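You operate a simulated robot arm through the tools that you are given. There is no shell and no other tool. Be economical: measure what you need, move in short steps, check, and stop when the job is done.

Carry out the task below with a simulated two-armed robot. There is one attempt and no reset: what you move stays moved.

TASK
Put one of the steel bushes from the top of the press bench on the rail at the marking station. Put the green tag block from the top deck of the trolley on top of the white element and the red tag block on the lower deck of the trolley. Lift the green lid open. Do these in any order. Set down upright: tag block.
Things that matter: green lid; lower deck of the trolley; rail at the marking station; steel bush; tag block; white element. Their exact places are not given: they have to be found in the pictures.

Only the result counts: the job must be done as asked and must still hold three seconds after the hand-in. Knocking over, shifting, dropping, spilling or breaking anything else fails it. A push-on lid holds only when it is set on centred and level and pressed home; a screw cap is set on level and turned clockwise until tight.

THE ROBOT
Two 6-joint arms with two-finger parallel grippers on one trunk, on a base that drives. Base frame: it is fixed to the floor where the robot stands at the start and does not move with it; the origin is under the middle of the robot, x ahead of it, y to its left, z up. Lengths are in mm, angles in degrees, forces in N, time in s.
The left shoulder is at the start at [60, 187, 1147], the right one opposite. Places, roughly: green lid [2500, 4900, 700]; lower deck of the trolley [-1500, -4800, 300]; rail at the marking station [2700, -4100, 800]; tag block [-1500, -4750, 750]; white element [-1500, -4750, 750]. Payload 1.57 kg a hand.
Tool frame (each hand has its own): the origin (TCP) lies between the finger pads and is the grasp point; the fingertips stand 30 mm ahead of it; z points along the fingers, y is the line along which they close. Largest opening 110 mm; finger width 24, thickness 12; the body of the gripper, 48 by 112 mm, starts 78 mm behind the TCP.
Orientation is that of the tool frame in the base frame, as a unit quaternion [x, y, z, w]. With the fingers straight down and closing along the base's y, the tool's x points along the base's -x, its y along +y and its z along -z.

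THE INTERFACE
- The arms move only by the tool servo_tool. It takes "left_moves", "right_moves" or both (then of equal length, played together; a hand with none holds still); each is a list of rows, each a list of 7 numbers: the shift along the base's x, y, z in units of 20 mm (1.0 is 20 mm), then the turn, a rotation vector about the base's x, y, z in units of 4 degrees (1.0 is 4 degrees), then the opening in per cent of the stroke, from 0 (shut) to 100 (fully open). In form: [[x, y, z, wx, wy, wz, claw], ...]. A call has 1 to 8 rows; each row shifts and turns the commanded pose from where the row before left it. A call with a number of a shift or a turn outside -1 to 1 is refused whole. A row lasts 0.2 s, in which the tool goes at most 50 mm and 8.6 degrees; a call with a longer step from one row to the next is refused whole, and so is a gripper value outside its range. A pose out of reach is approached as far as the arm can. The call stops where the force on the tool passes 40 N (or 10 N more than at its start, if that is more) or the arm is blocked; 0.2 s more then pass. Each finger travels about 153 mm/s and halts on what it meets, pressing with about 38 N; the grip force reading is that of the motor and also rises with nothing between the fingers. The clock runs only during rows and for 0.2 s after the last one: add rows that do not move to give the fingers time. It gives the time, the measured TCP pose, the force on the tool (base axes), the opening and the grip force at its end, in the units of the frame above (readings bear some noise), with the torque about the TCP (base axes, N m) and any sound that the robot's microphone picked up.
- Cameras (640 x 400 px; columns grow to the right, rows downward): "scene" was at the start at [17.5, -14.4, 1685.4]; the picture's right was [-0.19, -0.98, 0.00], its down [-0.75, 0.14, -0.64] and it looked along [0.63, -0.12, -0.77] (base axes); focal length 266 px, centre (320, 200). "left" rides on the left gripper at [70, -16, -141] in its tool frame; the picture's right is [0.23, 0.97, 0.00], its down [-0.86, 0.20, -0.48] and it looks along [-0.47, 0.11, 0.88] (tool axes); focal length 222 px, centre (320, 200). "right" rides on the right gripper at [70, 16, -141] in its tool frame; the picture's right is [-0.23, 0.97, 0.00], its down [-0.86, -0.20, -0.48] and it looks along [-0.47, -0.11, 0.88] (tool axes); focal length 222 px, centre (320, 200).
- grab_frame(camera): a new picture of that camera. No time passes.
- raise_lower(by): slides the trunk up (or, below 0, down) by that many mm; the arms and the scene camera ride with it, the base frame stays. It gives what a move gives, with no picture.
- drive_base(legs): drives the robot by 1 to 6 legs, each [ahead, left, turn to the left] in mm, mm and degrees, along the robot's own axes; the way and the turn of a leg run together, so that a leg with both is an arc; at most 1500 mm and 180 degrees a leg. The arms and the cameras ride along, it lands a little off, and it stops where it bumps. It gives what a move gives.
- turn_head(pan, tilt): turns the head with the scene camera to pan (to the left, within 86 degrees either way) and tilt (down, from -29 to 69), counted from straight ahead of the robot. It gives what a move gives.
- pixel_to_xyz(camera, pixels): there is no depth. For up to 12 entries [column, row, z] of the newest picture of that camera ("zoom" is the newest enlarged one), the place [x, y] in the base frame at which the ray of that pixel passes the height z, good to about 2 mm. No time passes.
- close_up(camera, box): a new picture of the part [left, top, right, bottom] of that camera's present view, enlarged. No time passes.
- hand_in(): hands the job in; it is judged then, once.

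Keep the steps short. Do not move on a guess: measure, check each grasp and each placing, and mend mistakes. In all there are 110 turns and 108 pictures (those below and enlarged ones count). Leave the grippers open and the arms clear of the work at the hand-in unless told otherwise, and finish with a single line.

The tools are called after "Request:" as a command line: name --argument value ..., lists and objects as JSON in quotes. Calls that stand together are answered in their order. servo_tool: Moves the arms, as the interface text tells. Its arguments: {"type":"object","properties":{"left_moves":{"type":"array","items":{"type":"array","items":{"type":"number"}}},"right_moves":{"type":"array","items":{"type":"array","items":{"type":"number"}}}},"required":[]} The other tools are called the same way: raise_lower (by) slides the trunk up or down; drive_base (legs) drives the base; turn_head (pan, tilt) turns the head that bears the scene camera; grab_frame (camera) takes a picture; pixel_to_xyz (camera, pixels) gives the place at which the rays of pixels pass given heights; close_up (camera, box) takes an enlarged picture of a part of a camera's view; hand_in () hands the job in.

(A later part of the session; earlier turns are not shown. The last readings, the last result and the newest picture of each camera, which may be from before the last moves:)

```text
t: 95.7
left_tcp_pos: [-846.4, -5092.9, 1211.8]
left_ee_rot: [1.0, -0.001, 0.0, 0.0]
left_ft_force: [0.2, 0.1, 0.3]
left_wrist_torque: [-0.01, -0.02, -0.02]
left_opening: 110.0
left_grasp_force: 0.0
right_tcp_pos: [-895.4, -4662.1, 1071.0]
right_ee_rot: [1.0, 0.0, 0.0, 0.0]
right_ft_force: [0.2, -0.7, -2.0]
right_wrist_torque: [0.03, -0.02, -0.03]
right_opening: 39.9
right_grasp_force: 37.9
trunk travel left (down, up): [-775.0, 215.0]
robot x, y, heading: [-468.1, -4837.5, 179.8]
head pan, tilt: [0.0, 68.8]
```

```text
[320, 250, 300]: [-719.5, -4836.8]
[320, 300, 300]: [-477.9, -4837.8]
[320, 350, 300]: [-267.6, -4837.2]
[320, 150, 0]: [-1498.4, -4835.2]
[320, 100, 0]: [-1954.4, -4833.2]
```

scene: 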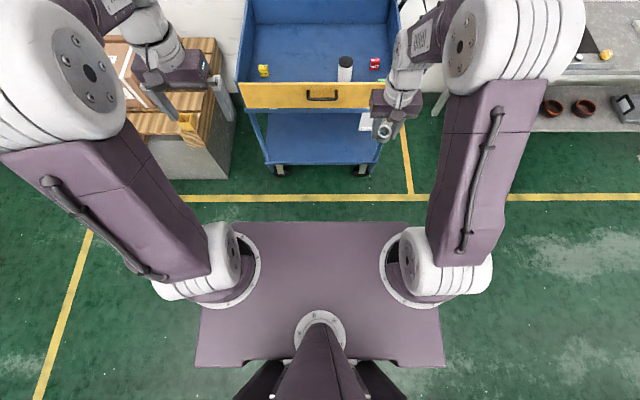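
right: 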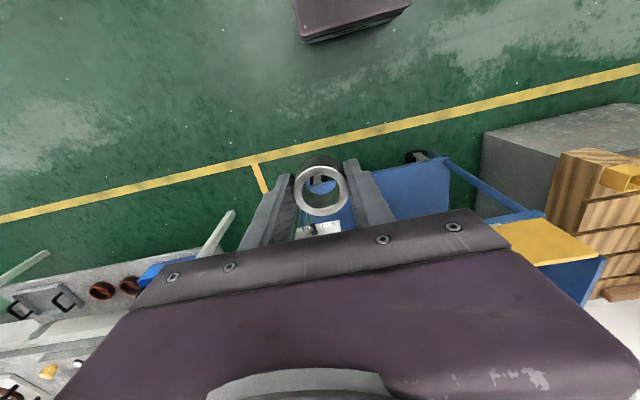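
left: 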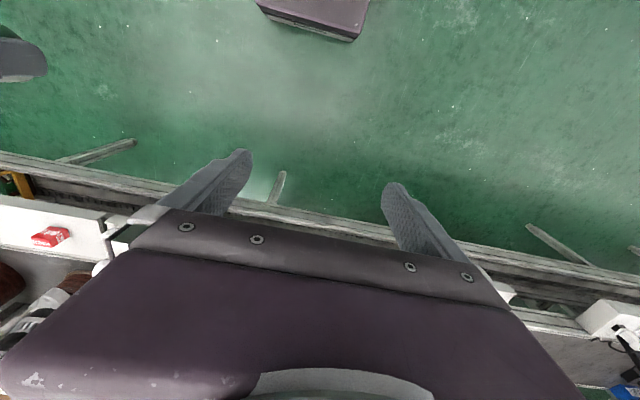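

The base front is ~265 mm ahead of the axis. I'll triangulate the trolley's front edges using both cameras at several heights.

Request:
pixel_to_xyz --camera "right" --pixels '[[446, 158, 100], [446, 158, 200], [446, 158, 300], [446, 158, 400], [497, 222, 700], [497, 222, 800], [604, 258, 800]]'

Request:
close_up --camera "scene" --box '[220, 20, 420, 190]'

Request:
close_up --camera "right" --box '[320, 120, 640, 320]'

```text
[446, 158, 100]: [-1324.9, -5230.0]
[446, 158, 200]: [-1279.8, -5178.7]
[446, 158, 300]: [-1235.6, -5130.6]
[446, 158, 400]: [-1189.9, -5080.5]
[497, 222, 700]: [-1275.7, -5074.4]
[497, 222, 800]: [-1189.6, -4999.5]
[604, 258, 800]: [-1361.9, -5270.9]
```

```text
2.35 times, centred on (320, 105) of scene
```

zoom: 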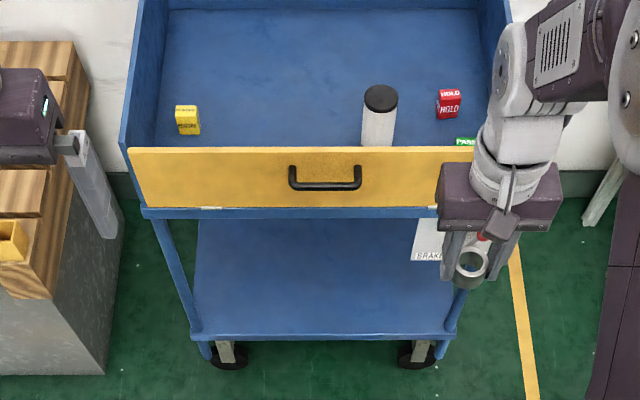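

```text
2.00 times, centred on (480, 220) of right
```

zoom: 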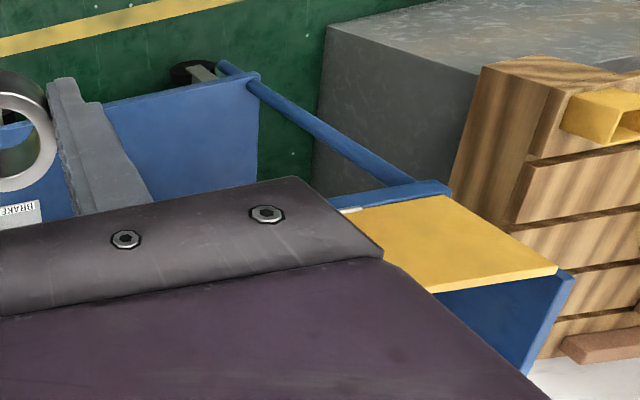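

Triangulation: trolley front plane x≈-1228, front panel top z≈905, top deck ≈z 780, lower deck ≈z 300. I'll work with the left hand while the right keeps the bush. First move: strafe right to y≈-4400 and ahead to x≈-890, then look.

Request:
drive_base --legs '[[0, -430, 0], [420, 0, 0]]'

Request:
turn_head --pan 15 --tilt 50

Request:
grab_frame --camera "scene"

Request:
grab_frame --camera "left"

```text
t: 100.5
left_tcp_pos: [-1263.7, -4678.1, 1212.7]
left_ee_rot: [1.0, 0.008, 0.001, 0.0]
left_ft_force: [-0.6, 0.7, 0.4]
left_wrist_torque: [-0.02, 0.01, -0.03]
left_opening: 109.9
left_grasp_force: 0.1
right_tcp_pos: [-1320.3, -4249.3, 1071.1]
right_ee_rot: [1.0, 0.008, -0.001, 0.001]
right_ft_force: [0.1, -0.9, -1.6]
right_wrist_torque: [0.03, 0.03, 0.06]
right_opening: 40.2
right_grasp_force: 38.0
trunk travel left (down, up): [-775.0, 215.0]
robot x, y, heading: [-886.8, -4417.6, -179.3]
head pan, tilt: [0.0, 68.8]
```

```text
t: 101.3
left_tcp_pos: [-1265.3, -4678.7, 1211.9]
left_ee_rot: [1.0, 0.008, 0.0, 0.0]
left_ft_force: [-0.4, -0.9, -0.2]
left_wrist_torque: [0.05, -0.01, 0.02]
left_opening: 109.9
left_grasp_force: 0.1
right_tcp_pos: [-1321.6, -4248.0, 1069.9]
right_ee_rot: [1.0, 0.007, 0.001, 0.001]
right_ft_force: [-0.9, 0.5, -1.5]
right_wrist_torque: [0.01, -0.02, 0.01]
right_opening: 39.8
right_grasp_force: 38.3
trunk travel left (down, up): [-775.0, 215.0]
robot x, y, heading: [-890.7, -4418.5, -179.1]
head pan, tilt: [15.0, 50.0]
```

```text
71 pictures are left
```

scene: 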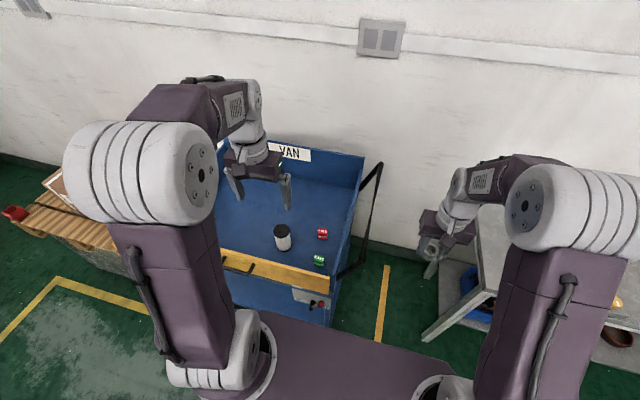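

```text
70 pictures are left
```

left: 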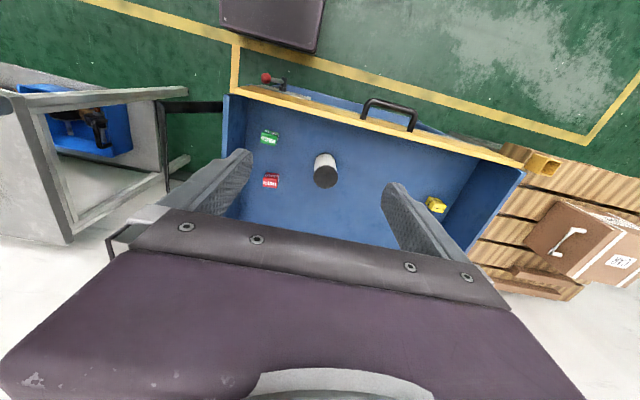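

Now both cameras see the blocks. I'll enlarge each and measure to triangulate.

Request:
close_up --camera "scene" --box '[210, 140, 390, 320]'

Request:
pixel_to_xyz --camera "zoom" --pixels '[[252, 305, 800], [252, 345, 780], [389, 320, 820], [400, 335, 780], [378, 412, 820], [378, 430, 780]]'

Request:
close_up --camera "left" --box '[210, 80, 370, 210]'

```text
2.22 times, centred on (300, 230) of scene
```

zoom: 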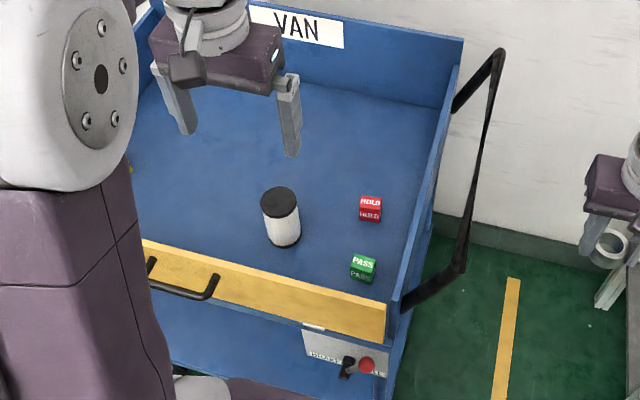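

```text
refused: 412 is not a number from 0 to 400
```

```text
3.08 times, centred on (290, 145) of left
```

zoom: 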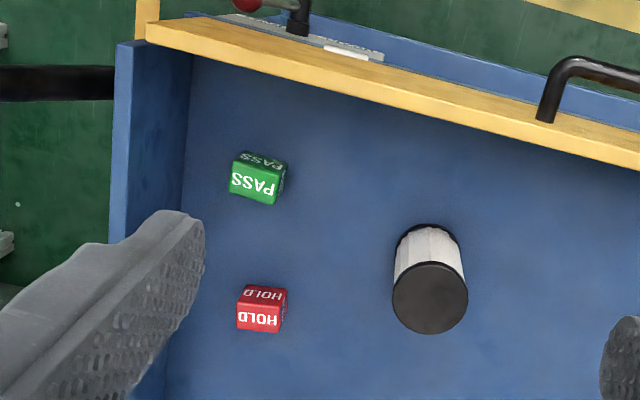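

Request:
pixel_to_xyz --camera "zoom" --pixels '[[257, 183, 780], [257, 183, 830], [262, 318, 780], [262, 318, 830], [430, 298, 850], [430, 298, 890], [430, 298, 800], [185, 57, 905], [118, 45, 905], [165, 395, 780]]'

Request:
pixel_to_xyz --camera "scene" --pixels '[[319.4, 258.4, 780], [319.4, 258.4, 830], [322.5, 231.4, 780], [322.5, 231.4, 830], [281.1, 230.9, 800], [281.1, 230.9, 850], [281.1, 230.9, 890], [329, 276, 905], [334, 268, 905]]'

```text
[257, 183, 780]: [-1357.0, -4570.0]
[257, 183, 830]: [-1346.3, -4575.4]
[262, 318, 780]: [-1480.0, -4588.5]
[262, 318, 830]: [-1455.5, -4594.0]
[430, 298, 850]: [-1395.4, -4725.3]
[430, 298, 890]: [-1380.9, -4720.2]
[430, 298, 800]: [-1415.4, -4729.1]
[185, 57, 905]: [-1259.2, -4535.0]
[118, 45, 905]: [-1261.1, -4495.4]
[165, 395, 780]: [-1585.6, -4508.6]
```

```text
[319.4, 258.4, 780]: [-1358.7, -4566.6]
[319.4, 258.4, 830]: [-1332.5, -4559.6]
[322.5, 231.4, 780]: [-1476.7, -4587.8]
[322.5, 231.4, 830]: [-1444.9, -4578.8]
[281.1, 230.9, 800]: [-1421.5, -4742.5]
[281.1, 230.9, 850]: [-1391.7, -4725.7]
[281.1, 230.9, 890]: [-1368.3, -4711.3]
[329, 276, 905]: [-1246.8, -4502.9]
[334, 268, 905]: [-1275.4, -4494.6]
```

Block tops agree at z≈780: green top (-1358,-4568), red top (-1478,-4588), cylinder top (-1393,-4725) at z≈850; blocks ≈40 mm, deck ≈740. The right wall is near green, so I'll grip green with fingers closing along x: yaw the left hand -90° while moving above it.

Request:
servo_tool --left_moves '[[-0.5, 0.6, -0.5, 0, 0, -1, 70], [-0.5, 0.6, -0.5, 0, 0, -1, 70], [-0.5, 0.6, -0.5, 0, 0, -1, 70], [-0.5, 0.6, -0.5, 0, 0, -1, 70], [-0.5, 0.6, -0.5, 0, 0, -1, 70], [-0.5, 0.6, -0.5, 0, 0, -1, 70], [-0.5, 0.6, -0.5, 0, 0, -1, 70], [-0.5, 0.6, -0.5, 0, 0, -1, 70]]'

Request:
servo_tool --left_moves '[[-0.07, 0.1, -0.4, 0, 0, -1, 70], [-0.07, 0.1, -0.4, 0, 0, -1, 70], [-0.07, 0.1, -0.4, 0, 0, -1, 70], [-0.07, 0.1, -0.4, 0, 0, -1, 70], [-0.07, 0.1, -0.4, 0, 0, -1, 70], [-0.07, 0.1, -0.4, 0, 0, -1, 70], [-0.07, 0.1, -0.4, 0, 0, -1, 70], [-0.07, 0.1, -0.4, 0, 0, -1, 70]]'

Request:
servo_tool --left_moves '[[0, 0, 0, 0, 0, -1, 70], [0, 0, 0, 0, 0, -1, 70], [0, 0, 0, 0, 0, -1, 70], [0, 0, 0, 0, 0, -1, 70], [0, 0, 0, 0, 0, -1, 70], [0, 0, 0, 0, 0, -1, 70], [0, 0, 0, 0, 0, -0.5, 70]]'

Request:
grab_frame --camera "left"

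```text
t: 103.1
left_tcp_pos: [-1345.2, -4580.2, 1132.8]
left_ee_rot: [0.963, -0.269, 0.001, 0.0]
left_ft_force: [-0.9, -0.2, -0.6]
left_wrist_torque: [0.04, -0.01, -0.03]
left_opening: 77.3
left_grasp_force: 0.1
right_tcp_pos: [-1321.9, -4249.1, 1071.7]
right_ee_rot: [1.0, 0.008, 0.0, 0.0]
right_ft_force: [-1.0, 0.6, -2.7]
right_wrist_torque: [0.01, 0.0, -0.02]
right_opening: 40.1
right_grasp_force: 38.3
trunk travel left (down, up): [-775.0, 215.0]
robot x, y, heading: [-888.5, -4412.0, -179.3]
head pan, tilt: [15.0, 50.0]
```

```text
t: 104.9
left_tcp_pos: [-1356.6, -4565.5, 1068.8]
left_ee_rot: [0.852, -0.524, 0.0, 0.0]
left_ft_force: [-0.2, -1.5, 0.2]
left_wrist_torque: [-0.01, -0.01, 0.04]
left_opening: 77.0
left_grasp_force: 0.1
right_tcp_pos: [-1322.1, -4249.3, 1071.5]
right_ee_rot: [1.0, 0.008, 0.001, -0.001]
right_ft_force: [-0.9, 0.2, -1.4]
right_wrist_torque: [0.01, -0.04, 0.0]
right_opening: 40.0
right_grasp_force: 37.5
trunk travel left (down, up): [-775.0, 215.0]
robot x, y, heading: [-889.6, -4413.0, -179.1]
head pan, tilt: [15.0, 50.0]
```

```text
t: 106.5
left_tcp_pos: [-1354.6, -4565.7, 1068.4]
left_ee_rot: [0.712, -0.702, 0.001, 0.0]
left_ft_force: [-0.2, -0.3, -0.3]
left_wrist_torque: [0.01, 0.01, 0.0]
left_opening: 77.1
left_grasp_force: 0.2
right_tcp_pos: [-1320.8, -4249.1, 1070.0]
right_ee_rot: [1.0, 0.007, 0.001, 0.0]
right_ft_force: [-0.4, -0.5, -1.6]
right_wrist_torque: [-0.01, -0.03, 0.0]
right_opening: 40.0
right_grasp_force: 37.9
trunk travel left (down, up): [-775.0, 215.0]
robot x, y, heading: [-891.6, -4414.3, -179.1]
head pan, tilt: [15.0, 50.0]
```

```text
67 pictures are left
```

left: 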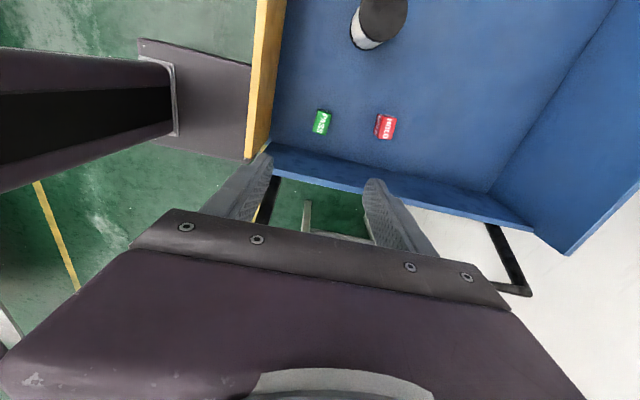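

Green shows at (322,122). I'll enlarge and verify its position from here.

Request:
close_up --camera "left" --box '[250, 60, 430, 200]'

Request:
pixel_to_xyz --camera "left" --pixels '[[324, 122, 780], [387, 126, 780], [382, 18, 850]]'

```text
2.86 times, centred on (340, 130) of left
```

zoom: 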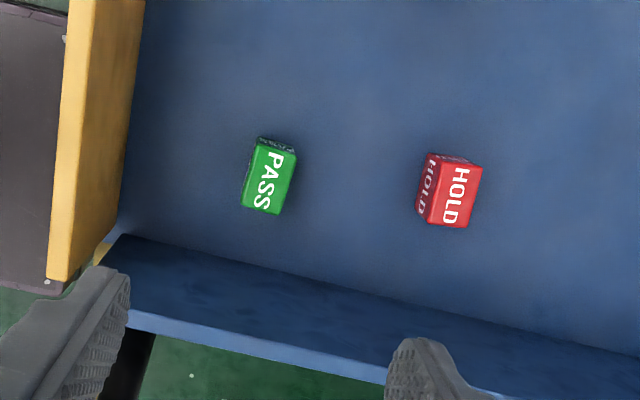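

```text
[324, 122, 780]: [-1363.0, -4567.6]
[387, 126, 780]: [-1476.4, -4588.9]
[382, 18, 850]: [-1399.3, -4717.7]
```

Green top ≈(-1361,-4568), aligned within ~5°, and narrower in x. Descending in two stages to z≈800.

Request:
servo_tool --left_moves '[[-0.3, -0.1, -1, 0, 0, 0, 70], [0, 0, -1, 0, 0, 0, 70], [0, 0, -1, 0, 0, 0, 70], [0, 0, -1, 0, 0, 0, 70], [0, 0, -1, 0, 0, 0, 70], [0, 0, -1, 0, 0, 0, 70], [0, 0, -1, 0, 0, 0, 70], [0, 0, -1, 0, 0, 0, 70]]'

Request:
servo_tool --left_moves '[[0, 0, -1, 0, 0, 0, 70], [0, 0, -1, 0, 0, 0, 70], [0, 0, -1, 0, 0, 0, 70], [0, 0, -1, 0, 0, 0, 70], [0, 0, -1, 0, 0, 0, 70]]'

Request:
grab_frame --camera "left"

```text
t: 108.3
left_tcp_pos: [-1361.7, -4568.3, 908.1]
left_ee_rot: [0.712, -0.702, 0.0, 0.0]
left_ft_force: [0.7, 0.1, 0.2]
left_wrist_torque: [-0.01, 0.0, -0.01]
left_opening: 77.1
left_grasp_force: 0.1
right_tcp_pos: [-1321.8, -4248.5, 1071.1]
right_ee_rot: [1.0, 0.008, 0.0, 0.0]
right_ft_force: [0.3, 0.3, -1.7]
right_wrist_torque: [-0.01, -0.02, -0.02]
right_opening: 39.9
right_grasp_force: 37.8
trunk travel left (down, up): [-775.0, 215.0]
robot x, y, heading: [-888.9, -4417.4, -179.0]
head pan, tilt: [15.0, 50.0]
```

```text
t: 109.5
left_tcp_pos: [-1361.9, -4568.0, 809.7]
left_ee_rot: [0.712, -0.702, 0.001, 0.001]
left_ft_force: [0.4, -0.5, 0.0]
left_wrist_torque: [0.0, -0.02, 0.0]
left_opening: 77.0
left_grasp_force: 0.2
right_tcp_pos: [-1320.7, -4248.2, 1070.4]
right_ee_rot: [1.0, 0.008, 0.001, 0.0]
right_ft_force: [0.1, 0.4, -2.0]
right_wrist_torque: [0.01, -0.02, 0.01]
right_opening: 39.9
right_grasp_force: 37.8
trunk travel left (down, up): [-775.0, 215.0]
robot x, y, heading: [-890.3, -4416.4, -178.8]
head pan, tilt: [15.0, 50.0]
```

```text
65 pictures are left
```

left: 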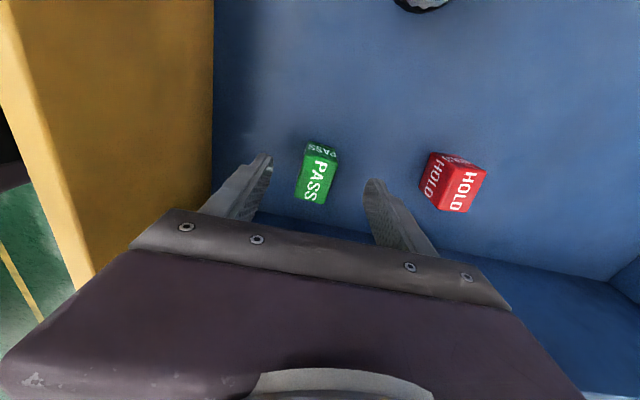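

Block is centred between the fingers. Lowering in small steps, watching for deck contact.

Request:
servo_tool --left_moves '[[0, 0, -0.5, 0, 0, 0, 70], [0, 0, -0.5, 0, 0, 0, 70], [0, 0, -0.3, 0, 0, 0, 70], [0, 0, -0.2, 0, 0, 0, 70]]'

Request:
grab_frame --camera "left"

```text
t: 110.5
left_tcp_pos: [-1360.5, -4567.4, 777.1]
left_ee_rot: [0.713, -0.701, -0.001, 0.0]
left_ft_force: [-0.7, -0.3, -0.4]
left_wrist_torque: [0.01, -0.02, 0.03]
left_opening: 77.1
left_grasp_force: 0.1
right_tcp_pos: [-1321.5, -4249.9, 1069.9]
right_ee_rot: [1.0, 0.008, 0.001, 0.0]
right_ft_force: [-0.2, -0.3, -1.9]
right_wrist_torque: [0.04, 0.01, -0.02]
right_opening: 40.2
right_grasp_force: 38.3
trunk travel left (down, up): [-775.0, 215.0]
robot x, y, heading: [-890.7, -4415.9, -179.3]
head pan, tilt: [15.0, 50.0]
```

```text
64 pictures are left
```

left: 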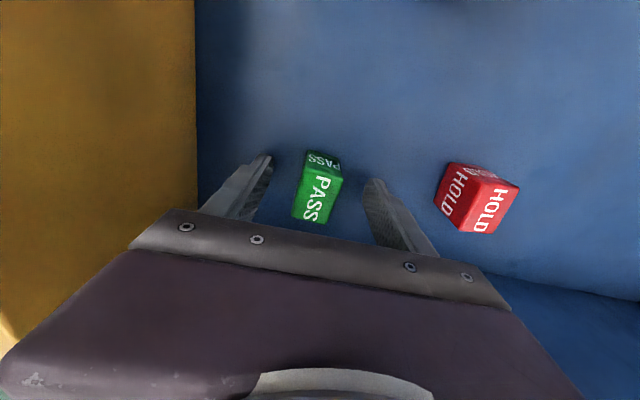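

No contact yet, fingertips at ~747 overlap the block well. Closing.

Request:
servo_tool --left_moves '[[0, 0, 0, 0, 0, 0, 30], [0, 0, 0, 0, 0, 0, 0], [0, 0, 0, 0, 0, 0, 0], [0, 0, 0, 0, 0, 0, 0]]'

Request:
servo_tool --left_moves '[[0, 0, 1, 0, 0, 0, 0], [0, 0, 1, 0, 0, 0, 0], [0, 0, 1, 0, 0, 0, 0], [0, 0, 1, 0, 0, 0, 0], [0, 0, 1, 0, 0, 0, 0], [0, 0, 1, 0, 0, 0, 0], [0, 0, 1, 0, 0, 0, 0], [0, 0, 1, 0, 0, 0, 0]]'

Request:
grab_frame --camera "left"

```text
t: 111.5
left_tcp_pos: [-1360.7, -4566.8, 777.3]
left_ee_rot: [0.712, -0.702, 0.0, -0.001]
left_ft_force: [-1.7, 0.3, -0.1]
left_wrist_torque: [0.04, 0.0, -0.04]
left_opening: 27.0
left_grasp_force: 37.5
right_tcp_pos: [-1321.4, -4250.1, 1070.2]
right_ee_rot: [1.0, 0.008, 0.001, 0.0]
right_ft_force: [0.1, -1.0, -0.6]
right_wrist_torque: [-0.03, -0.01, 0.0]
right_opening: 40.3
right_grasp_force: 37.8
trunk travel left (down, up): [-775.0, 215.0]
robot x, y, heading: [-893.4, -4415.5, -179.1]
head pan, tilt: [15.0, 50.0]
```

```text
t: 113.3
left_tcp_pos: [-1360.2, -4569.4, 939.1]
left_ee_rot: [0.713, -0.701, 0.0, 0.0]
left_ft_force: [-0.6, -0.1, -0.3]
left_wrist_torque: [0.02, -0.02, -0.03]
left_opening: 27.2
left_grasp_force: 38.1
right_tcp_pos: [-1320.2, -4248.1, 1069.9]
right_ee_rot: [1.0, 0.008, 0.0, 0.0]
right_ft_force: [-0.6, 0.6, -1.8]
right_wrist_torque: [0.0, 0.02, 0.04]
right_opening: 40.1
right_grasp_force: 38.3
trunk travel left (down, up): [-775.0, 215.0]
robot x, y, heading: [-891.8, -4414.1, -179.1]
head pan, tilt: [15.0, 50.0]
```

```text
63 pictures are left
```

left: 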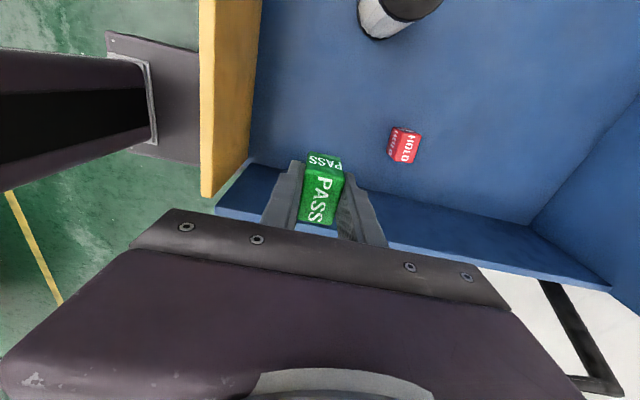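

Green is held (27 mm). Now moving above the white cylinder, about (-1395,-4723), top 850.

Request:
servo_tool --left_moves '[[-0.21, -0.96, 0.1, 0, 0, 0, 0], [-0.21, -0.96, 0.1, 0, 0, 0, 0], [-0.21, -0.96, 0, 0, 0, 0, 0], [-0.21, -0.96, 0, 0, 0, 0, 0], [-0.21, -0.96, 0, 0, 0, 0, 0], [-0.21, -0.96, 0, 0, 0, 0, 0], [-0.21, -0.96, 0, 0, 0, 0, 0], [-0.21, -0.96, 0, 0, 0, 0, 0]]'

Request:
turn_head --pan 30 --tilt 55

Request:
grab_frame --camera "left"

Request:
grab_frame --camera "scene"

```text
t: 115.1
left_tcp_pos: [-1393.0, -4723.7, 942.6]
left_ee_rot: [0.713, -0.701, 0.0, 0.0]
left_ft_force: [0.2, -1.0, -0.4]
left_wrist_torque: [-0.02, -0.03, 0.0]
left_opening: 27.0
left_grasp_force: 37.6
right_tcp_pos: [-1322.0, -4249.6, 1071.2]
right_ee_rot: [1.0, 0.007, 0.002, 0.0]
right_ft_force: [0.5, -0.8, -1.0]
right_wrist_torque: [0.01, -0.01, 0.02]
right_opening: 39.9
right_grasp_force: 38.0
trunk travel left (down, up): [-775.0, 215.0]
robot x, y, heading: [-891.5, -4414.3, -179.1]
head pan, tilt: [15.0, 50.0]
```

```text
t: 115.9
left_tcp_pos: [-1394.2, -4722.6, 943.2]
left_ee_rot: [0.713, -0.701, 0.001, 0.0]
left_ft_force: [0.8, -0.1, -0.6]
left_wrist_torque: [0.0, 0.01, 0.01]
left_opening: 26.9
left_grasp_force: 37.8
right_tcp_pos: [-1322.3, -4248.1, 1070.9]
right_ee_rot: [1.0, 0.007, 0.0, 0.0]
right_ft_force: [-0.3, -0.5, -1.9]
right_wrist_torque: [0.02, -0.02, 0.0]
right_opening: 39.8
right_grasp_force: 38.3
trunk travel left (down, up): [-775.0, 215.0]
robot x, y, heading: [-891.4, -4414.5, -179.0]
head pan, tilt: [30.0, 55.0]
```

```text
62 pictures are left
```

left: 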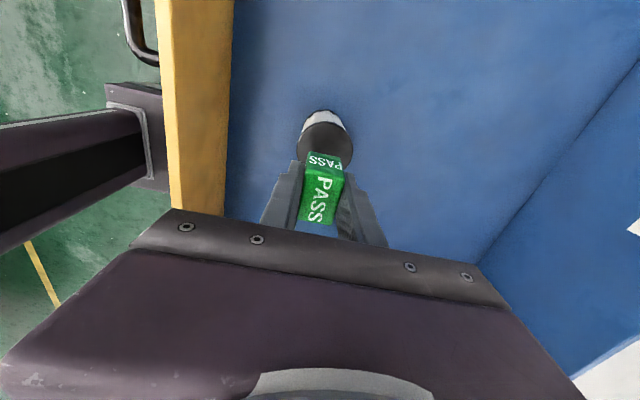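

```text
61 pictures are left
```

scene: 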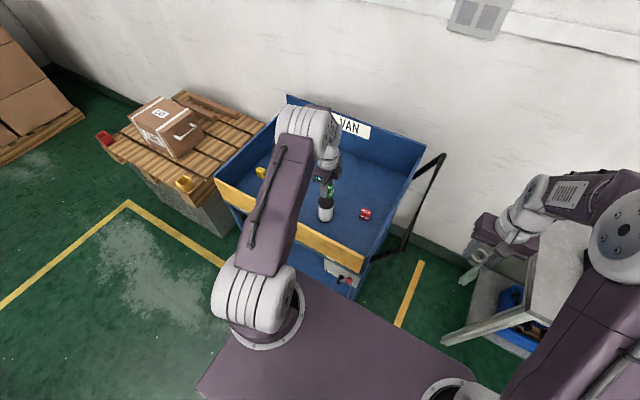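

The cylinder top's rim spans columns 298–353, far rim at row ~122. I'll compute its centre with edge points at z 850.

Request:
close_up --camera "left" --box '[270, 90, 390, 240]'

Request:
pixel_to_xyz --camera "left" --pixels '[[298, 147, 850], [353, 147, 850], [325, 122, 850], [325, 146, 850]]'

```text
2.67 times, centred on (330, 165) of left
```

zoom: 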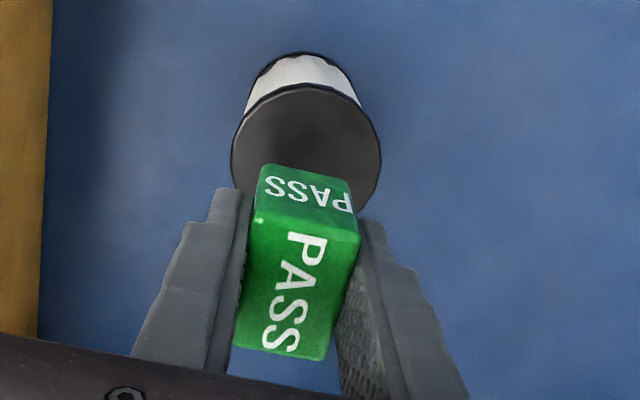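

```text
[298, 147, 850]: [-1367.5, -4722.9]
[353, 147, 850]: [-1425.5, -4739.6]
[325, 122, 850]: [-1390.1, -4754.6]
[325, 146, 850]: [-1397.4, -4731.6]
```

Cylinder top centre ≈(-1396.5,-4725), diameter 60. Shift (-3,-2) and descend, last part slow.

Request:
servo_tool --left_moves '[[-0.15, -0.1, -0.5, 0, 0, 0, 0], [0, 0, -0.7, 0, 0, 0, 0], [0, 0, -0.7, 0, 0, 0, 0], [0, 0, -0.3, 0, 0, 0, 0], [0, 0, -0.1, 0, 0, 0, 0], [0, 0, -0.1, 0, 0, 0, 0]]'

Request:
grab_frame --camera "left"

```text
t: 117.3
left_tcp_pos: [-1398.6, -4724.8, 894.4]
left_ee_rot: [0.713, -0.701, 0.0, 0.001]
left_ft_force: [-0.3, -0.4, -1.1]
left_wrist_torque: [-0.01, 0.0, -0.03]
left_opening: 27.0
left_grasp_force: 37.5
right_tcp_pos: [-1322.3, -4249.4, 1070.5]
right_ee_rot: [1.0, 0.008, 0.0, 0.0]
right_ft_force: [0.5, -0.3, -1.7]
right_wrist_torque: [0.02, 0.0, 0.01]
right_opening: 40.0
right_grasp_force: 38.2
trunk travel left (down, up): [-775.0, 215.0]
robot x, y, heading: [-890.9, -4416.2, -179.0]
head pan, tilt: [30.0, 55.0]
```

```text
59 pictures are left
```

left: 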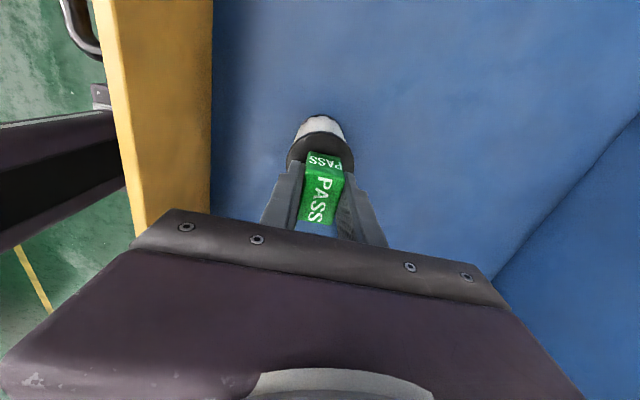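

Well centred. Continue down in 2 mm steps.

Request:
servo_tool --left_moves '[[0, 0, -0.12, 0, 0, 0, 0], [0, 0, -0.1, 0, 0, 0, 0], [0, 0, -0.1, 0, 0, 0, 0], [0, 0, -0.1, 0, 0, 0, 0]]'

```text
t: 118.3
left_tcp_pos: [-1398.6, -4723.3, 887.8]
left_ee_rot: [0.712, -0.702, 0.0, 0.001]
left_ft_force: [-1.2, 0.1, 9.2]
left_wrist_torque: [0.04, 0.0, 0.02]
left_opening: 27.0
left_grasp_force: 37.4
right_tcp_pos: [-1320.2, -4248.3, 1071.1]
right_ee_rot: [1.0, 0.008, 0.0, 0.001]
right_ft_force: [0.1, -0.1, -2.7]
right_wrist_torque: [0.01, -0.06, -0.04]
right_opening: 40.2
right_grasp_force: 38.3
trunk travel left (down, up): [-775.0, 215.0]
robot x, y, heading: [-890.7, -4413.2, -179.0]
head pan, tilt: [30.0, 55.0]
```

Contact (9 N). Opening the fingers moderately, then rising straight.

Request:
servo_tool --left_moves '[[0, 0, 0.05, 0, 0, 0, 30], [0, 0, 0, 0, 0, 0, 45], [0, 0, 0, 0, 0, 0, 55], [0, 0, 0.5, 0, 0, 0, 55], [0, 0, 1, 0, 0, 0, 55], [0, 0, 1, 0, 0, 0, 55], [0, 0, 1, 0, 0, 0, 55], [0, 0, 1, 0, 0, 0, 55]]'

Request:
grab_frame --camera "left"

```text
t: 120.1
left_tcp_pos: [-1396.8, -4722.8, 978.3]
left_ee_rot: [0.713, -0.701, -0.001, 0.0]
left_ft_force: [-0.5, -1.1, 0.8]
left_wrist_torque: [0.02, -0.03, -0.02]
left_opening: 60.7
left_grasp_force: 0.0
right_tcp_pos: [-1321.5, -4249.7, 1070.4]
right_ee_rot: [1.0, 0.008, 0.0, 0.0]
right_ft_force: [0.1, -1.0, -1.4]
right_wrist_torque: [0.02, -0.02, 0.01]
right_opening: 40.2
right_grasp_force: 38.0
trunk travel left (down, up): [-775.0, 215.0]
robot x, y, heading: [-889.6, -4416.6, -179.1]
head pan, tilt: [30.0, 55.0]
```

```text
58 pictures are left
```

left: 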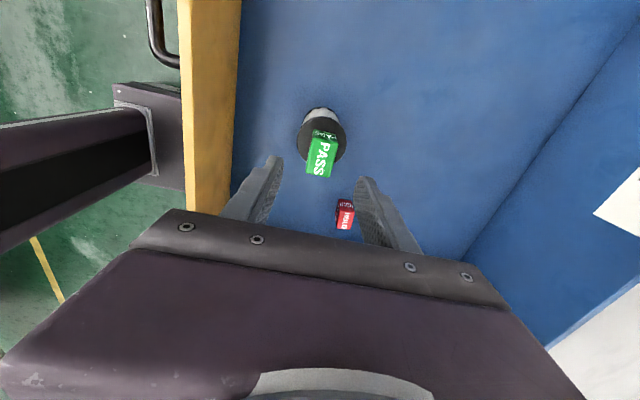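

Green stands on the cylinder. For red I need a tilted grip (30° forward) so the block can be kept upright when put on the lower deck. I'll rise, yaw back +90°, then pitch +30°.

Request:
servo_tool --left_moves '[[0, 0, 0.5, 0, 0, 1, 65], [0, 0, 0.5, 0, 0, 1, 65], [0, 0, 0.5, 0, 0, 1, 65], [0, 0, 0.5, 0, 0, 1, 65], [0, 0, 0.5, 0, 0, 1, 65], [0, 0, 0.5, 0, 0, 1, 65], [0, 0, 0.5, 0, 0, 1, 65], [0, 0, 0.5, 0, 0, 1, 65]]'

Request:
servo_tool --left_moves '[[-0.05, 0.83, 0, 0, 0, 1, 65], [-0.05, 0.83, 0, 0, 0, 1, 65], [-0.05, 0.83, 0, 0, 0, 1, 65], [-0.05, 0.83, 0, 0, 0, 1, 65], [-0.05, 0.83, 0, 0, 0, 1, 65], [-0.05, 0.83, 0, 0, 0, 1, 65], [-0.05, 0.83, 0, 0, 0, 1, 65], [-0.05, 0.83, 0, 0, 0, 1, 65]]'

Request:
servo_tool --left_moves '[[0, 0, 0, 0, 0, 1, 65], [0, 0, 0, 0, 0, 1, 65], [0, 0, 0, 0, 0, 1, 65], [0, 0, 0, 0, 0, 1, 65], [0, 0, 0, 0, 0, 1, 65], [0, 0, 0, 0, 0, 1, 65], [0, 0, 0, 0, 0, 0.6, 65]]'

Request:
servo_tool --left_moves '[[0, 0, 0, 0, 1, 0, 65], [0, 0, 0, 0, 1, 0, 65], [0, 0, 0, 0, 1, 0, 65], [0, 0, 0, 0, 1, 0, 65], [0, 0, 0, 0, 1, 0, 65], [0, 0, 0, 0, 1, 0, 65], [0, 0, 0, 0, 1, 0, 65], [0, 0, 0, 0, 0.5, 0, 65]]'

Request:
grab_frame --camera "left"

```text
t: 121.9
left_tcp_pos: [-1397.9, -4723.0, 1057.4]
left_ee_rot: [0.878, -0.478, 0.001, -0.001]
left_ft_force: [-0.2, 0.3, 0.1]
left_wrist_torque: [-0.01, -0.04, -0.01]
left_opening: 71.4
left_grasp_force: 0.1
right_tcp_pos: [-1321.4, -4248.6, 1070.2]
right_ee_rot: [1.0, 0.008, 0.001, 0.0]
right_ft_force: [0.0, 1.2, -1.6]
right_wrist_torque: [-0.03, 0.01, -0.01]
right_opening: 39.8
right_grasp_force: 38.1
trunk travel left (down, up): [-775.0, 215.0]
robot x, y, heading: [-895.5, -4415.8, -178.8]
head pan, tilt: [30.0, 55.0]
```

```text
t: 123.7
left_tcp_pos: [-1406.3, -4590.4, 1055.1]
left_ee_rot: [0.977, -0.215, 0.0, 0.0]
left_ft_force: [0.5, 0.5, -1.7]
left_wrist_torque: [-0.02, -0.01, 0.03]
left_opening: 71.7
left_grasp_force: 0.0
right_tcp_pos: [-1321.2, -4248.8, 1069.6]
right_ee_rot: [1.0, 0.008, 0.0, 0.001]
right_ft_force: [-0.6, -0.7, -1.5]
right_wrist_torque: [0.03, 0.01, 0.0]
right_opening: 40.1
right_grasp_force: 37.9
trunk travel left (down, up): [-775.0, 215.0]
robot x, y, heading: [-890.2, -4415.6, -178.9]
head pan, tilt: [30.0, 55.0]
```

```text
t: 125.3
left_tcp_pos: [-1405.0, -4592.2, 1056.5]
left_ee_rot: [1.0, 0.012, -0.001, 0.0]
left_ft_force: [-0.1, 1.1, 0.4]
left_wrist_torque: [0.01, -0.01, 0.03]
left_opening: 71.6
left_grasp_force: 0.1
right_tcp_pos: [-1321.2, -4248.1, 1069.9]
right_ee_rot: [1.0, 0.009, 0.0, 0.0]
right_ft_force: [0.3, 0.4, -1.7]
right_wrist_torque: [0.01, -0.01, 0.01]
right_opening: 40.1
right_grasp_force: 38.1
trunk travel left (down, up): [-775.0, 215.0]
robot x, y, heading: [-890.8, -4414.1, -179.3]
head pan, tilt: [30.0, 55.0]
```

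```text
t: 127.1
left_tcp_pos: [-1408.6, -4592.9, 1057.1]
left_ee_rot: [0.969, 0.013, -0.247, 0.002]
left_ft_force: [-1.2, 0.4, 0.0]
left_wrist_torque: [0.03, 0.0, -0.02]
left_opening: 71.4
left_grasp_force: 0.0
right_tcp_pos: [-1321.4, -4248.4, 1070.9]
right_ee_rot: [1.0, 0.008, 0.002, 0.0]
right_ft_force: [-0.3, -0.2, -2.6]
right_wrist_torque: [0.03, 0.01, 0.01]
right_opening: 40.0
right_grasp_force: 38.0
trunk travel left (down, up): [-775.0, 215.0]
robot x, y, heading: [-889.3, -4417.5, -179.0]
head pan, tilt: [30.0, 55.0]
```

```text
57 pictures are left
```

left: 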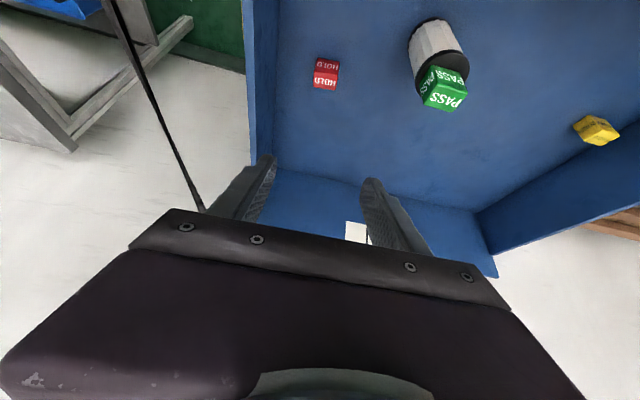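

Pitched forward 29°. Red shows at (325,78). Verify place.

Request:
close_up --camera "left" --box '[260, 40, 400, 130]'

Request:
pixel_to_xyz --camera "zoom" --pixels '[[300, 183, 780]]'

Request:
pixel_to_xyz --camera "left" --pixels '[[325, 82, 780], [250, 180, 760], [272, 175, 740]]'

```text
4.44 times, centred on (330, 85) of left
```

zoom: 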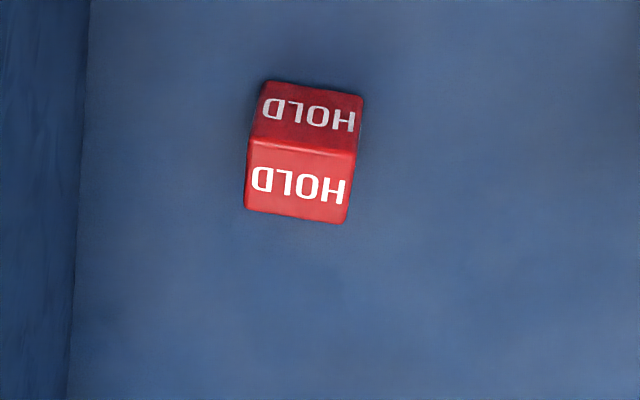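

```text
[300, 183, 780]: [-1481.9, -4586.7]
```

```text
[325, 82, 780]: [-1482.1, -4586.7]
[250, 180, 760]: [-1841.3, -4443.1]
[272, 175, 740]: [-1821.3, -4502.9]
```

Red top ≈(-1480,-4587). Move to stand-off (-1416,-4587,873), then check.

Request:
servo_tool --left_moves '[[-0.05, 0.25, -1, 0, 0, 0, 65], [-0.05, 0, -1, 0, 0, 0, 65], [-0.05, 0, -1, 0, 0, 0, 65], [-0.05, 0, -1, 0, 0, 0, 65], [-0.05, 0, -1, 0, 0, 0, 65], [-0.05, 0, -1, 0, 0, 0, 65], [-0.05, 0, -1, 0, 0, 0, 65], [-0.05, 0, -1, 0, 0, 0, 65]]'

Request:
servo_tool --left_moves '[[-0.2, 0, -1, 0, 0, 0, 65], [-0.5, 0, -0.9, 0, 0, 0, 65], [-0.5, 0, -0.9, 0, 0, 0, 65]]'

Request:
grab_frame --camera "left"

Request:
grab_frame --camera "scene"

```text
t: 128.9
left_tcp_pos: [-1414.2, -4586.7, 897.1]
left_ee_rot: [0.966, 0.011, -0.259, -0.003]
left_ft_force: [0.0, -0.4, -0.1]
left_wrist_torque: [0.0, 0.01, 0.0]
left_opening: 71.5
left_grasp_force: 0.0
left hand out of reach, approached as far as the arm can: row 1
right_tcp_pos: [-1321.9, -4249.2, 1069.5]
right_ee_rot: [1.0, 0.008, 0.001, 0.0]
right_ft_force: [0.2, -0.9, -1.8]
right_wrist_torque: [0.01, -0.02, -0.01]
right_opening: 40.2
right_grasp_force: 37.8
trunk travel left (down, up): [-775.0, 215.0]
robot x, y, heading: [-890.0, -4414.2, -179.0]
head pan, tilt: [30.0, 55.0]
```

```text
t: 129.7
left_tcp_pos: [-1439.1, -4585.8, 841.7]
left_ee_rot: [0.966, 0.011, -0.259, -0.002]
left_ft_force: [-0.5, 1.0, 0.1]
left_wrist_torque: [-0.01, -0.03, 0.0]
left_opening: 71.4
left_grasp_force: 0.1
right_tcp_pos: [-1322.3, -4248.5, 1070.6]
right_ee_rot: [1.0, 0.008, 0.002, -0.001]
right_ft_force: [-1.0, 0.1, -1.2]
right_wrist_torque: [0.0, -0.01, 0.01]
right_opening: 40.2
right_grasp_force: 38.3
trunk travel left (down, up): [-775.0, 215.0]
robot x, y, heading: [-893.0, -4409.8, -179.3]
head pan, tilt: [30.0, 55.0]
```

```text
55 pictures are left
```

left: 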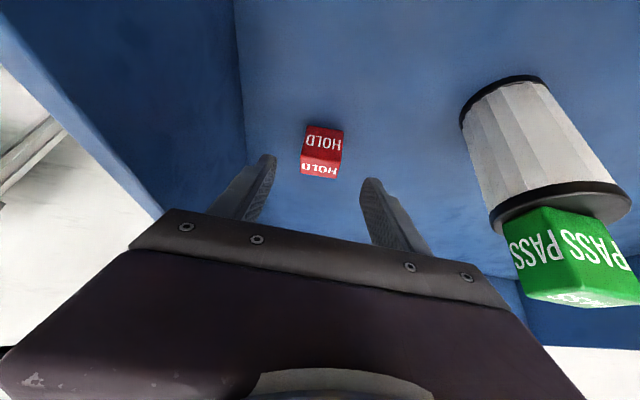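

```text
54 pictures are left
```

scene: 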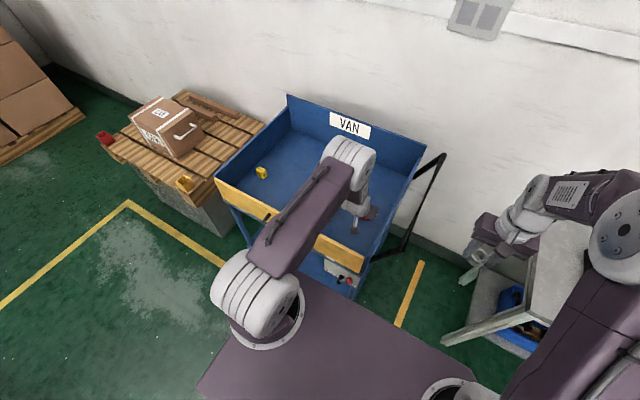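

Red lies between the fingers. Advancing along the tool to TCP ≈(-1469,-4587,778).

Request:
servo_tool --left_moves '[[-0.38, 0, -0.8, 0, 0, 0, 65], [-0.38, 0, -0.8, 0, 0, 0, 65], [-0.38, 0, -0.8, 0, 0, 0, 65], [-0.36, 0, -0.7, 0, 0, 0, 65]]'

Request:
grab_frame --camera "left"

```text
t: 130.7
left_tcp_pos: [-1469.9, -4586.0, 779.5]
left_ee_rot: [0.966, 0.01, -0.259, -0.004]
left_ft_force: [0.2, 0.2, -0.3]
left_wrist_torque: [0.0, 0.0, 0.02]
left_opening: 71.3
left_grasp_force: 0.0
right_tcp_pos: [-1322.3, -4248.7, 1072.1]
right_ee_rot: [1.0, 0.007, 0.001, 0.0]
right_ft_force: [0.4, 0.1, -2.0]
right_wrist_torque: [0.0, -0.03, -0.04]
right_opening: 40.1
right_grasp_force: 38.1
trunk travel left (down, up): [-775.0, 215.0]
robot x, y, heading: [-890.8, -4418.1, -179.2]
head pan, tilt: [30.0, 55.0]
```

```text
53 pictures are left
```

left: 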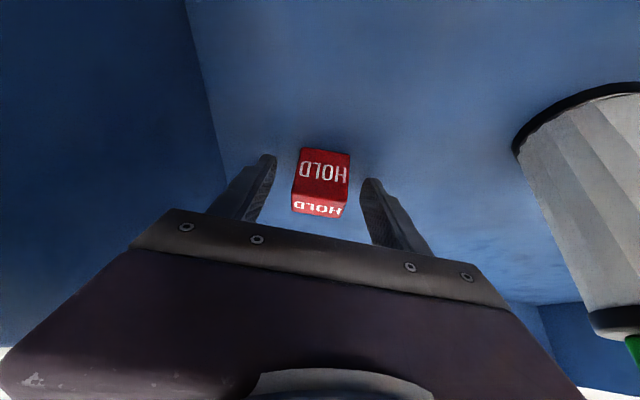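

Good. Close and lift back out along the approach line.

Request:
servo_tool --left_moves '[[0, 0, 0, 0, 0, 0, 40], [0, 0, 0, 0, 0, 0, 0], [0, 0, 0, 0, 0, 0, 0], [0, 0, 0, 0, 0, 0, 0]]'

Request:
servo_tool --left_moves '[[0.3, 0, 1, 0, 0, 0, 0], [0.4, 0, 1, 0, 0, 0, 0], [0.4, 0, 1, 0, 0, 0, 0], [0.4, 0, 1, 0, 0, 0, 0], [0.2, 0, 1, 0, 0, 0, 0], [0.2, 0, 1, 0, 0, 0, 0], [0.2, 0, 1, 0, 0, 0, 0], [0, 0, 1, 0, 0, 0, 0]]'

Request:
servo_tool --left_moves '[[0, 0, 1, 0, 0, 0, 0], [0, 0, 1, 0, 0, 0, 0], [0, 0, 1, 0, 0, 0, 0], [0, 0, 1, 0, 0, 0, 0], [0, 0, 1, 0, 0, 0, 0], [0.3, 0, 0.5, 0, 0, 0, 0]]'

Request:
grab_frame --camera "left"

```text
t: 131.7
left_tcp_pos: [-1468.9, -4585.7, 779.4]
left_ee_rot: [0.966, 0.011, -0.259, -0.002]
left_ft_force: [0.7, -0.2, 0.9]
left_wrist_torque: [0.0, 0.0, -0.02]
left_opening: 38.9
left_grasp_force: 37.9
right_tcp_pos: [-1320.5, -4248.8, 1071.0]
right_ee_rot: [1.0, 0.008, 0.0, 0.0]
right_ft_force: [0.0, 0.5, -2.0]
right_wrist_torque: [0.03, 0.02, -0.01]
right_opening: 40.3
right_grasp_force: 38.3
trunk travel left (down, up): [-775.0, 215.0]
robot x, y, heading: [-889.0, -4414.4, -178.9]
head pan, tilt: [30.0, 55.0]
```

```text
t: 133.5
left_tcp_pos: [-1428.1, -4584.6, 938.6]
left_ee_rot: [0.966, 0.011, -0.259, -0.003]
left_ft_force: [-0.2, 0.2, -0.2]
left_wrist_torque: [0.03, 0.01, 0.02]
left_opening: 39.1
left_grasp_force: 38.0
right_tcp_pos: [-1321.3, -4249.0, 1070.5]
right_ee_rot: [1.0, 0.007, 0.0, 0.0]
right_ft_force: [0.3, -0.2, -0.9]
right_wrist_torque: [-0.02, 0.0, -0.01]
right_opening: 40.1
right_grasp_force: 37.8
trunk travel left (down, up): [-775.0, 215.0]
robot x, y, heading: [-892.7, -4415.2, -179.0]
head pan, tilt: [30.0, 55.0]
```

```text
t: 134.9
left_tcp_pos: [-1420.5, -4587.8, 1041.4]
left_ee_rot: [0.966, 0.01, -0.26, -0.004]
left_ft_force: [-0.4, -0.5, 0.4]
left_wrist_torque: [-0.02, 0.02, 0.01]
left_opening: 39.0
left_grasp_force: 38.0
left hand out of reach, approached as far as the arm can: row 5
right_tcp_pos: [-1320.9, -4248.3, 1070.2]
right_ee_rot: [1.0, 0.008, 0.0, 0.001]
right_ft_force: [0.0, 0.2, -1.7]
right_wrist_torque: [0.0, -0.01, -0.02]
right_opening: 40.0
right_grasp_force: 38.0
trunk travel left (down, up): [-775.0, 215.0]
robot x, y, heading: [-888.9, -4411.6, -179.1]
head pan, tilt: [30.0, 55.0]
```

```text
52 pictures are left
```

left: 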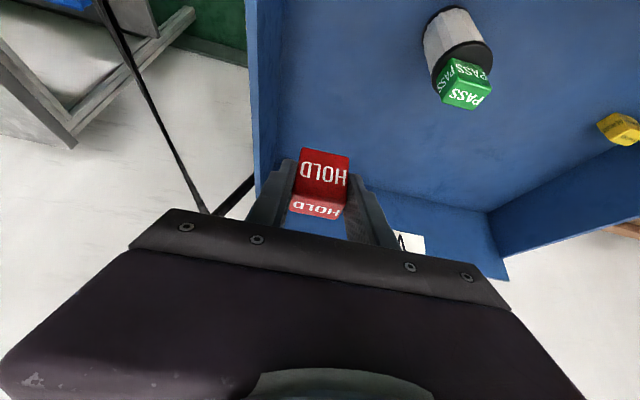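

Red is held (39 mm), block-bottom offset ≈39 mm below TCP. Now I retract the right hand a bit, back the base off, strafe left so the left hand faces the lower deck at y≈-4990 (clear of handle and brake).

Request:
servo_tool --right_moves '[[1, 0, 0.3, 0, 0, 0, 0], [1, 0, 0.3, 0, 0, 0, 0], [1, 0, 0.3, 0, 0, 0, 0], [1, 0, 0.3, 0, 0, 0, 0], [1, 0, 0.3, 0, 0, 0, 0], [1, 0, 0.3, 0, 0, 0, 0]]'

Request:
drive_base --legs '[[-270, 0, 0], [0, 0, -0.9], [0, 405, 0]]'

Request:
turn_head --pan 20 --tilt 50

Request:
grab_frame --camera "scene"

```text
t: 136.3
left_tcp_pos: [-1419.2, -4586.8, 1042.9]
left_ee_rot: [0.966, 0.011, -0.26, -0.004]
left_ft_force: [-0.2, -0.6, -0.5]
left_wrist_torque: [-0.01, 0.0, -0.02]
left_opening: 38.9
left_grasp_force: 38.0
right_tcp_pos: [-1200.0, -4247.9, 1108.2]
right_ee_rot: [1.0, 0.008, 0.0, -0.001]
right_ft_force: [-0.7, 0.4, -1.1]
right_wrist_torque: [0.03, 0.03, 0.04]
right_opening: 40.1
right_grasp_force: 38.3
trunk travel left (down, up): [-775.0, 215.0]
robot x, y, heading: [-893.3, -4416.9, -179.0]
head pan, tilt: [30.0, 55.0]
```

```text
t: 140.7
left_tcp_pos: [-1151.6, -4972.6, 1042.1]
left_ee_rot: [0.966, -0.001, -0.259, -0.006]
left_ft_force: [0.4, 0.5, -0.6]
left_wrist_torque: [0.03, 0.02, 0.0]
left_opening: 39.0
left_grasp_force: 37.5
right_tcp_pos: [-923.0, -4638.8, 1106.1]
right_ee_rot: [1.0, -0.005, 0.0, 0.001]
right_ft_force: [-0.1, 1.0, -1.7]
right_wrist_torque: [0.0, 0.01, -0.01]
right_opening: 40.2
right_grasp_force: 37.8
trunk travel left (down, up): [-775.0, 215.0]
robot x, y, heading: [-616.7, -4814.7, 179.5]
head pan, tilt: [30.0, 55.0]
```

```text
t: 141.4
left_tcp_pos: [-1151.1, -4974.2, 1041.5]
left_ee_rot: [0.966, -0.001, -0.259, -0.006]
left_ft_force: [0.4, -0.4, -0.3]
left_wrist_torque: [0.02, -0.02, 0.01]
left_opening: 39.1
left_grasp_force: 38.2
right_tcp_pos: [-923.5, -4638.8, 1106.7]
right_ee_rot: [1.0, -0.004, 0.0, 0.0]
right_ft_force: [-0.2, 0.3, -0.8]
right_wrist_torque: [0.01, -0.03, -0.01]
right_opening: 40.1
right_grasp_force: 38.4
trunk travel left (down, up): [-775.0, 215.0]
robot x, y, heading: [-615.4, -4815.7, 179.5]
head pan, tilt: [20.0, 50.0]
```

```text
51 pictures are left
```

scene: 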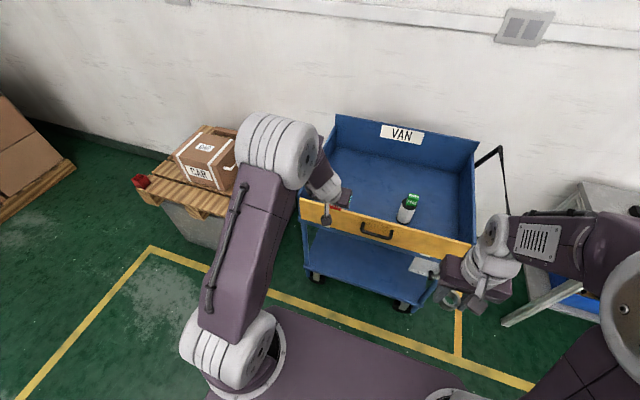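

The elbow is at about (275,150). I'll check where it may be at plausible heights before lowering.

Request:
pixel_to_xyz --camera "scene" --pixels '[[275, 150, 1400], [275, 150, 1300], [275, 150, 1200], [230, 345, 1147], [330, 190, 1200], [330, 190, 1100], [320, 180, 1250]]'

Request:
close_up --camera "scene" --box '[180, 90, 380, 390]'

```text
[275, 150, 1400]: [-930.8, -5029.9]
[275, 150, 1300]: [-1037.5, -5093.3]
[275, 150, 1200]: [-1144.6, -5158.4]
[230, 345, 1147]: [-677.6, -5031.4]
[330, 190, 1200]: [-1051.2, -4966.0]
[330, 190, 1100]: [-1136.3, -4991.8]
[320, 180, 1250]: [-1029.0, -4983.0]
```

```text
1.33 times, centred on (280, 240) of scene
```

zoom: 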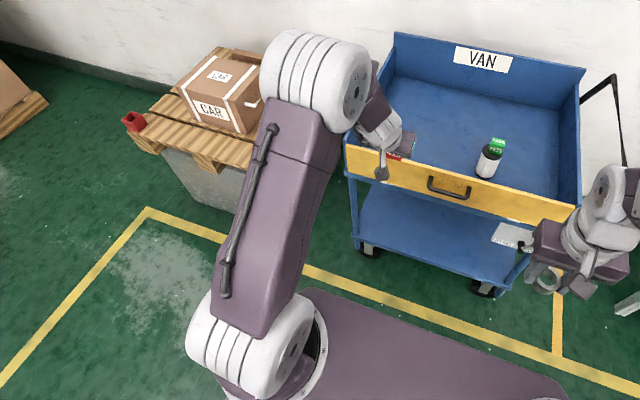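

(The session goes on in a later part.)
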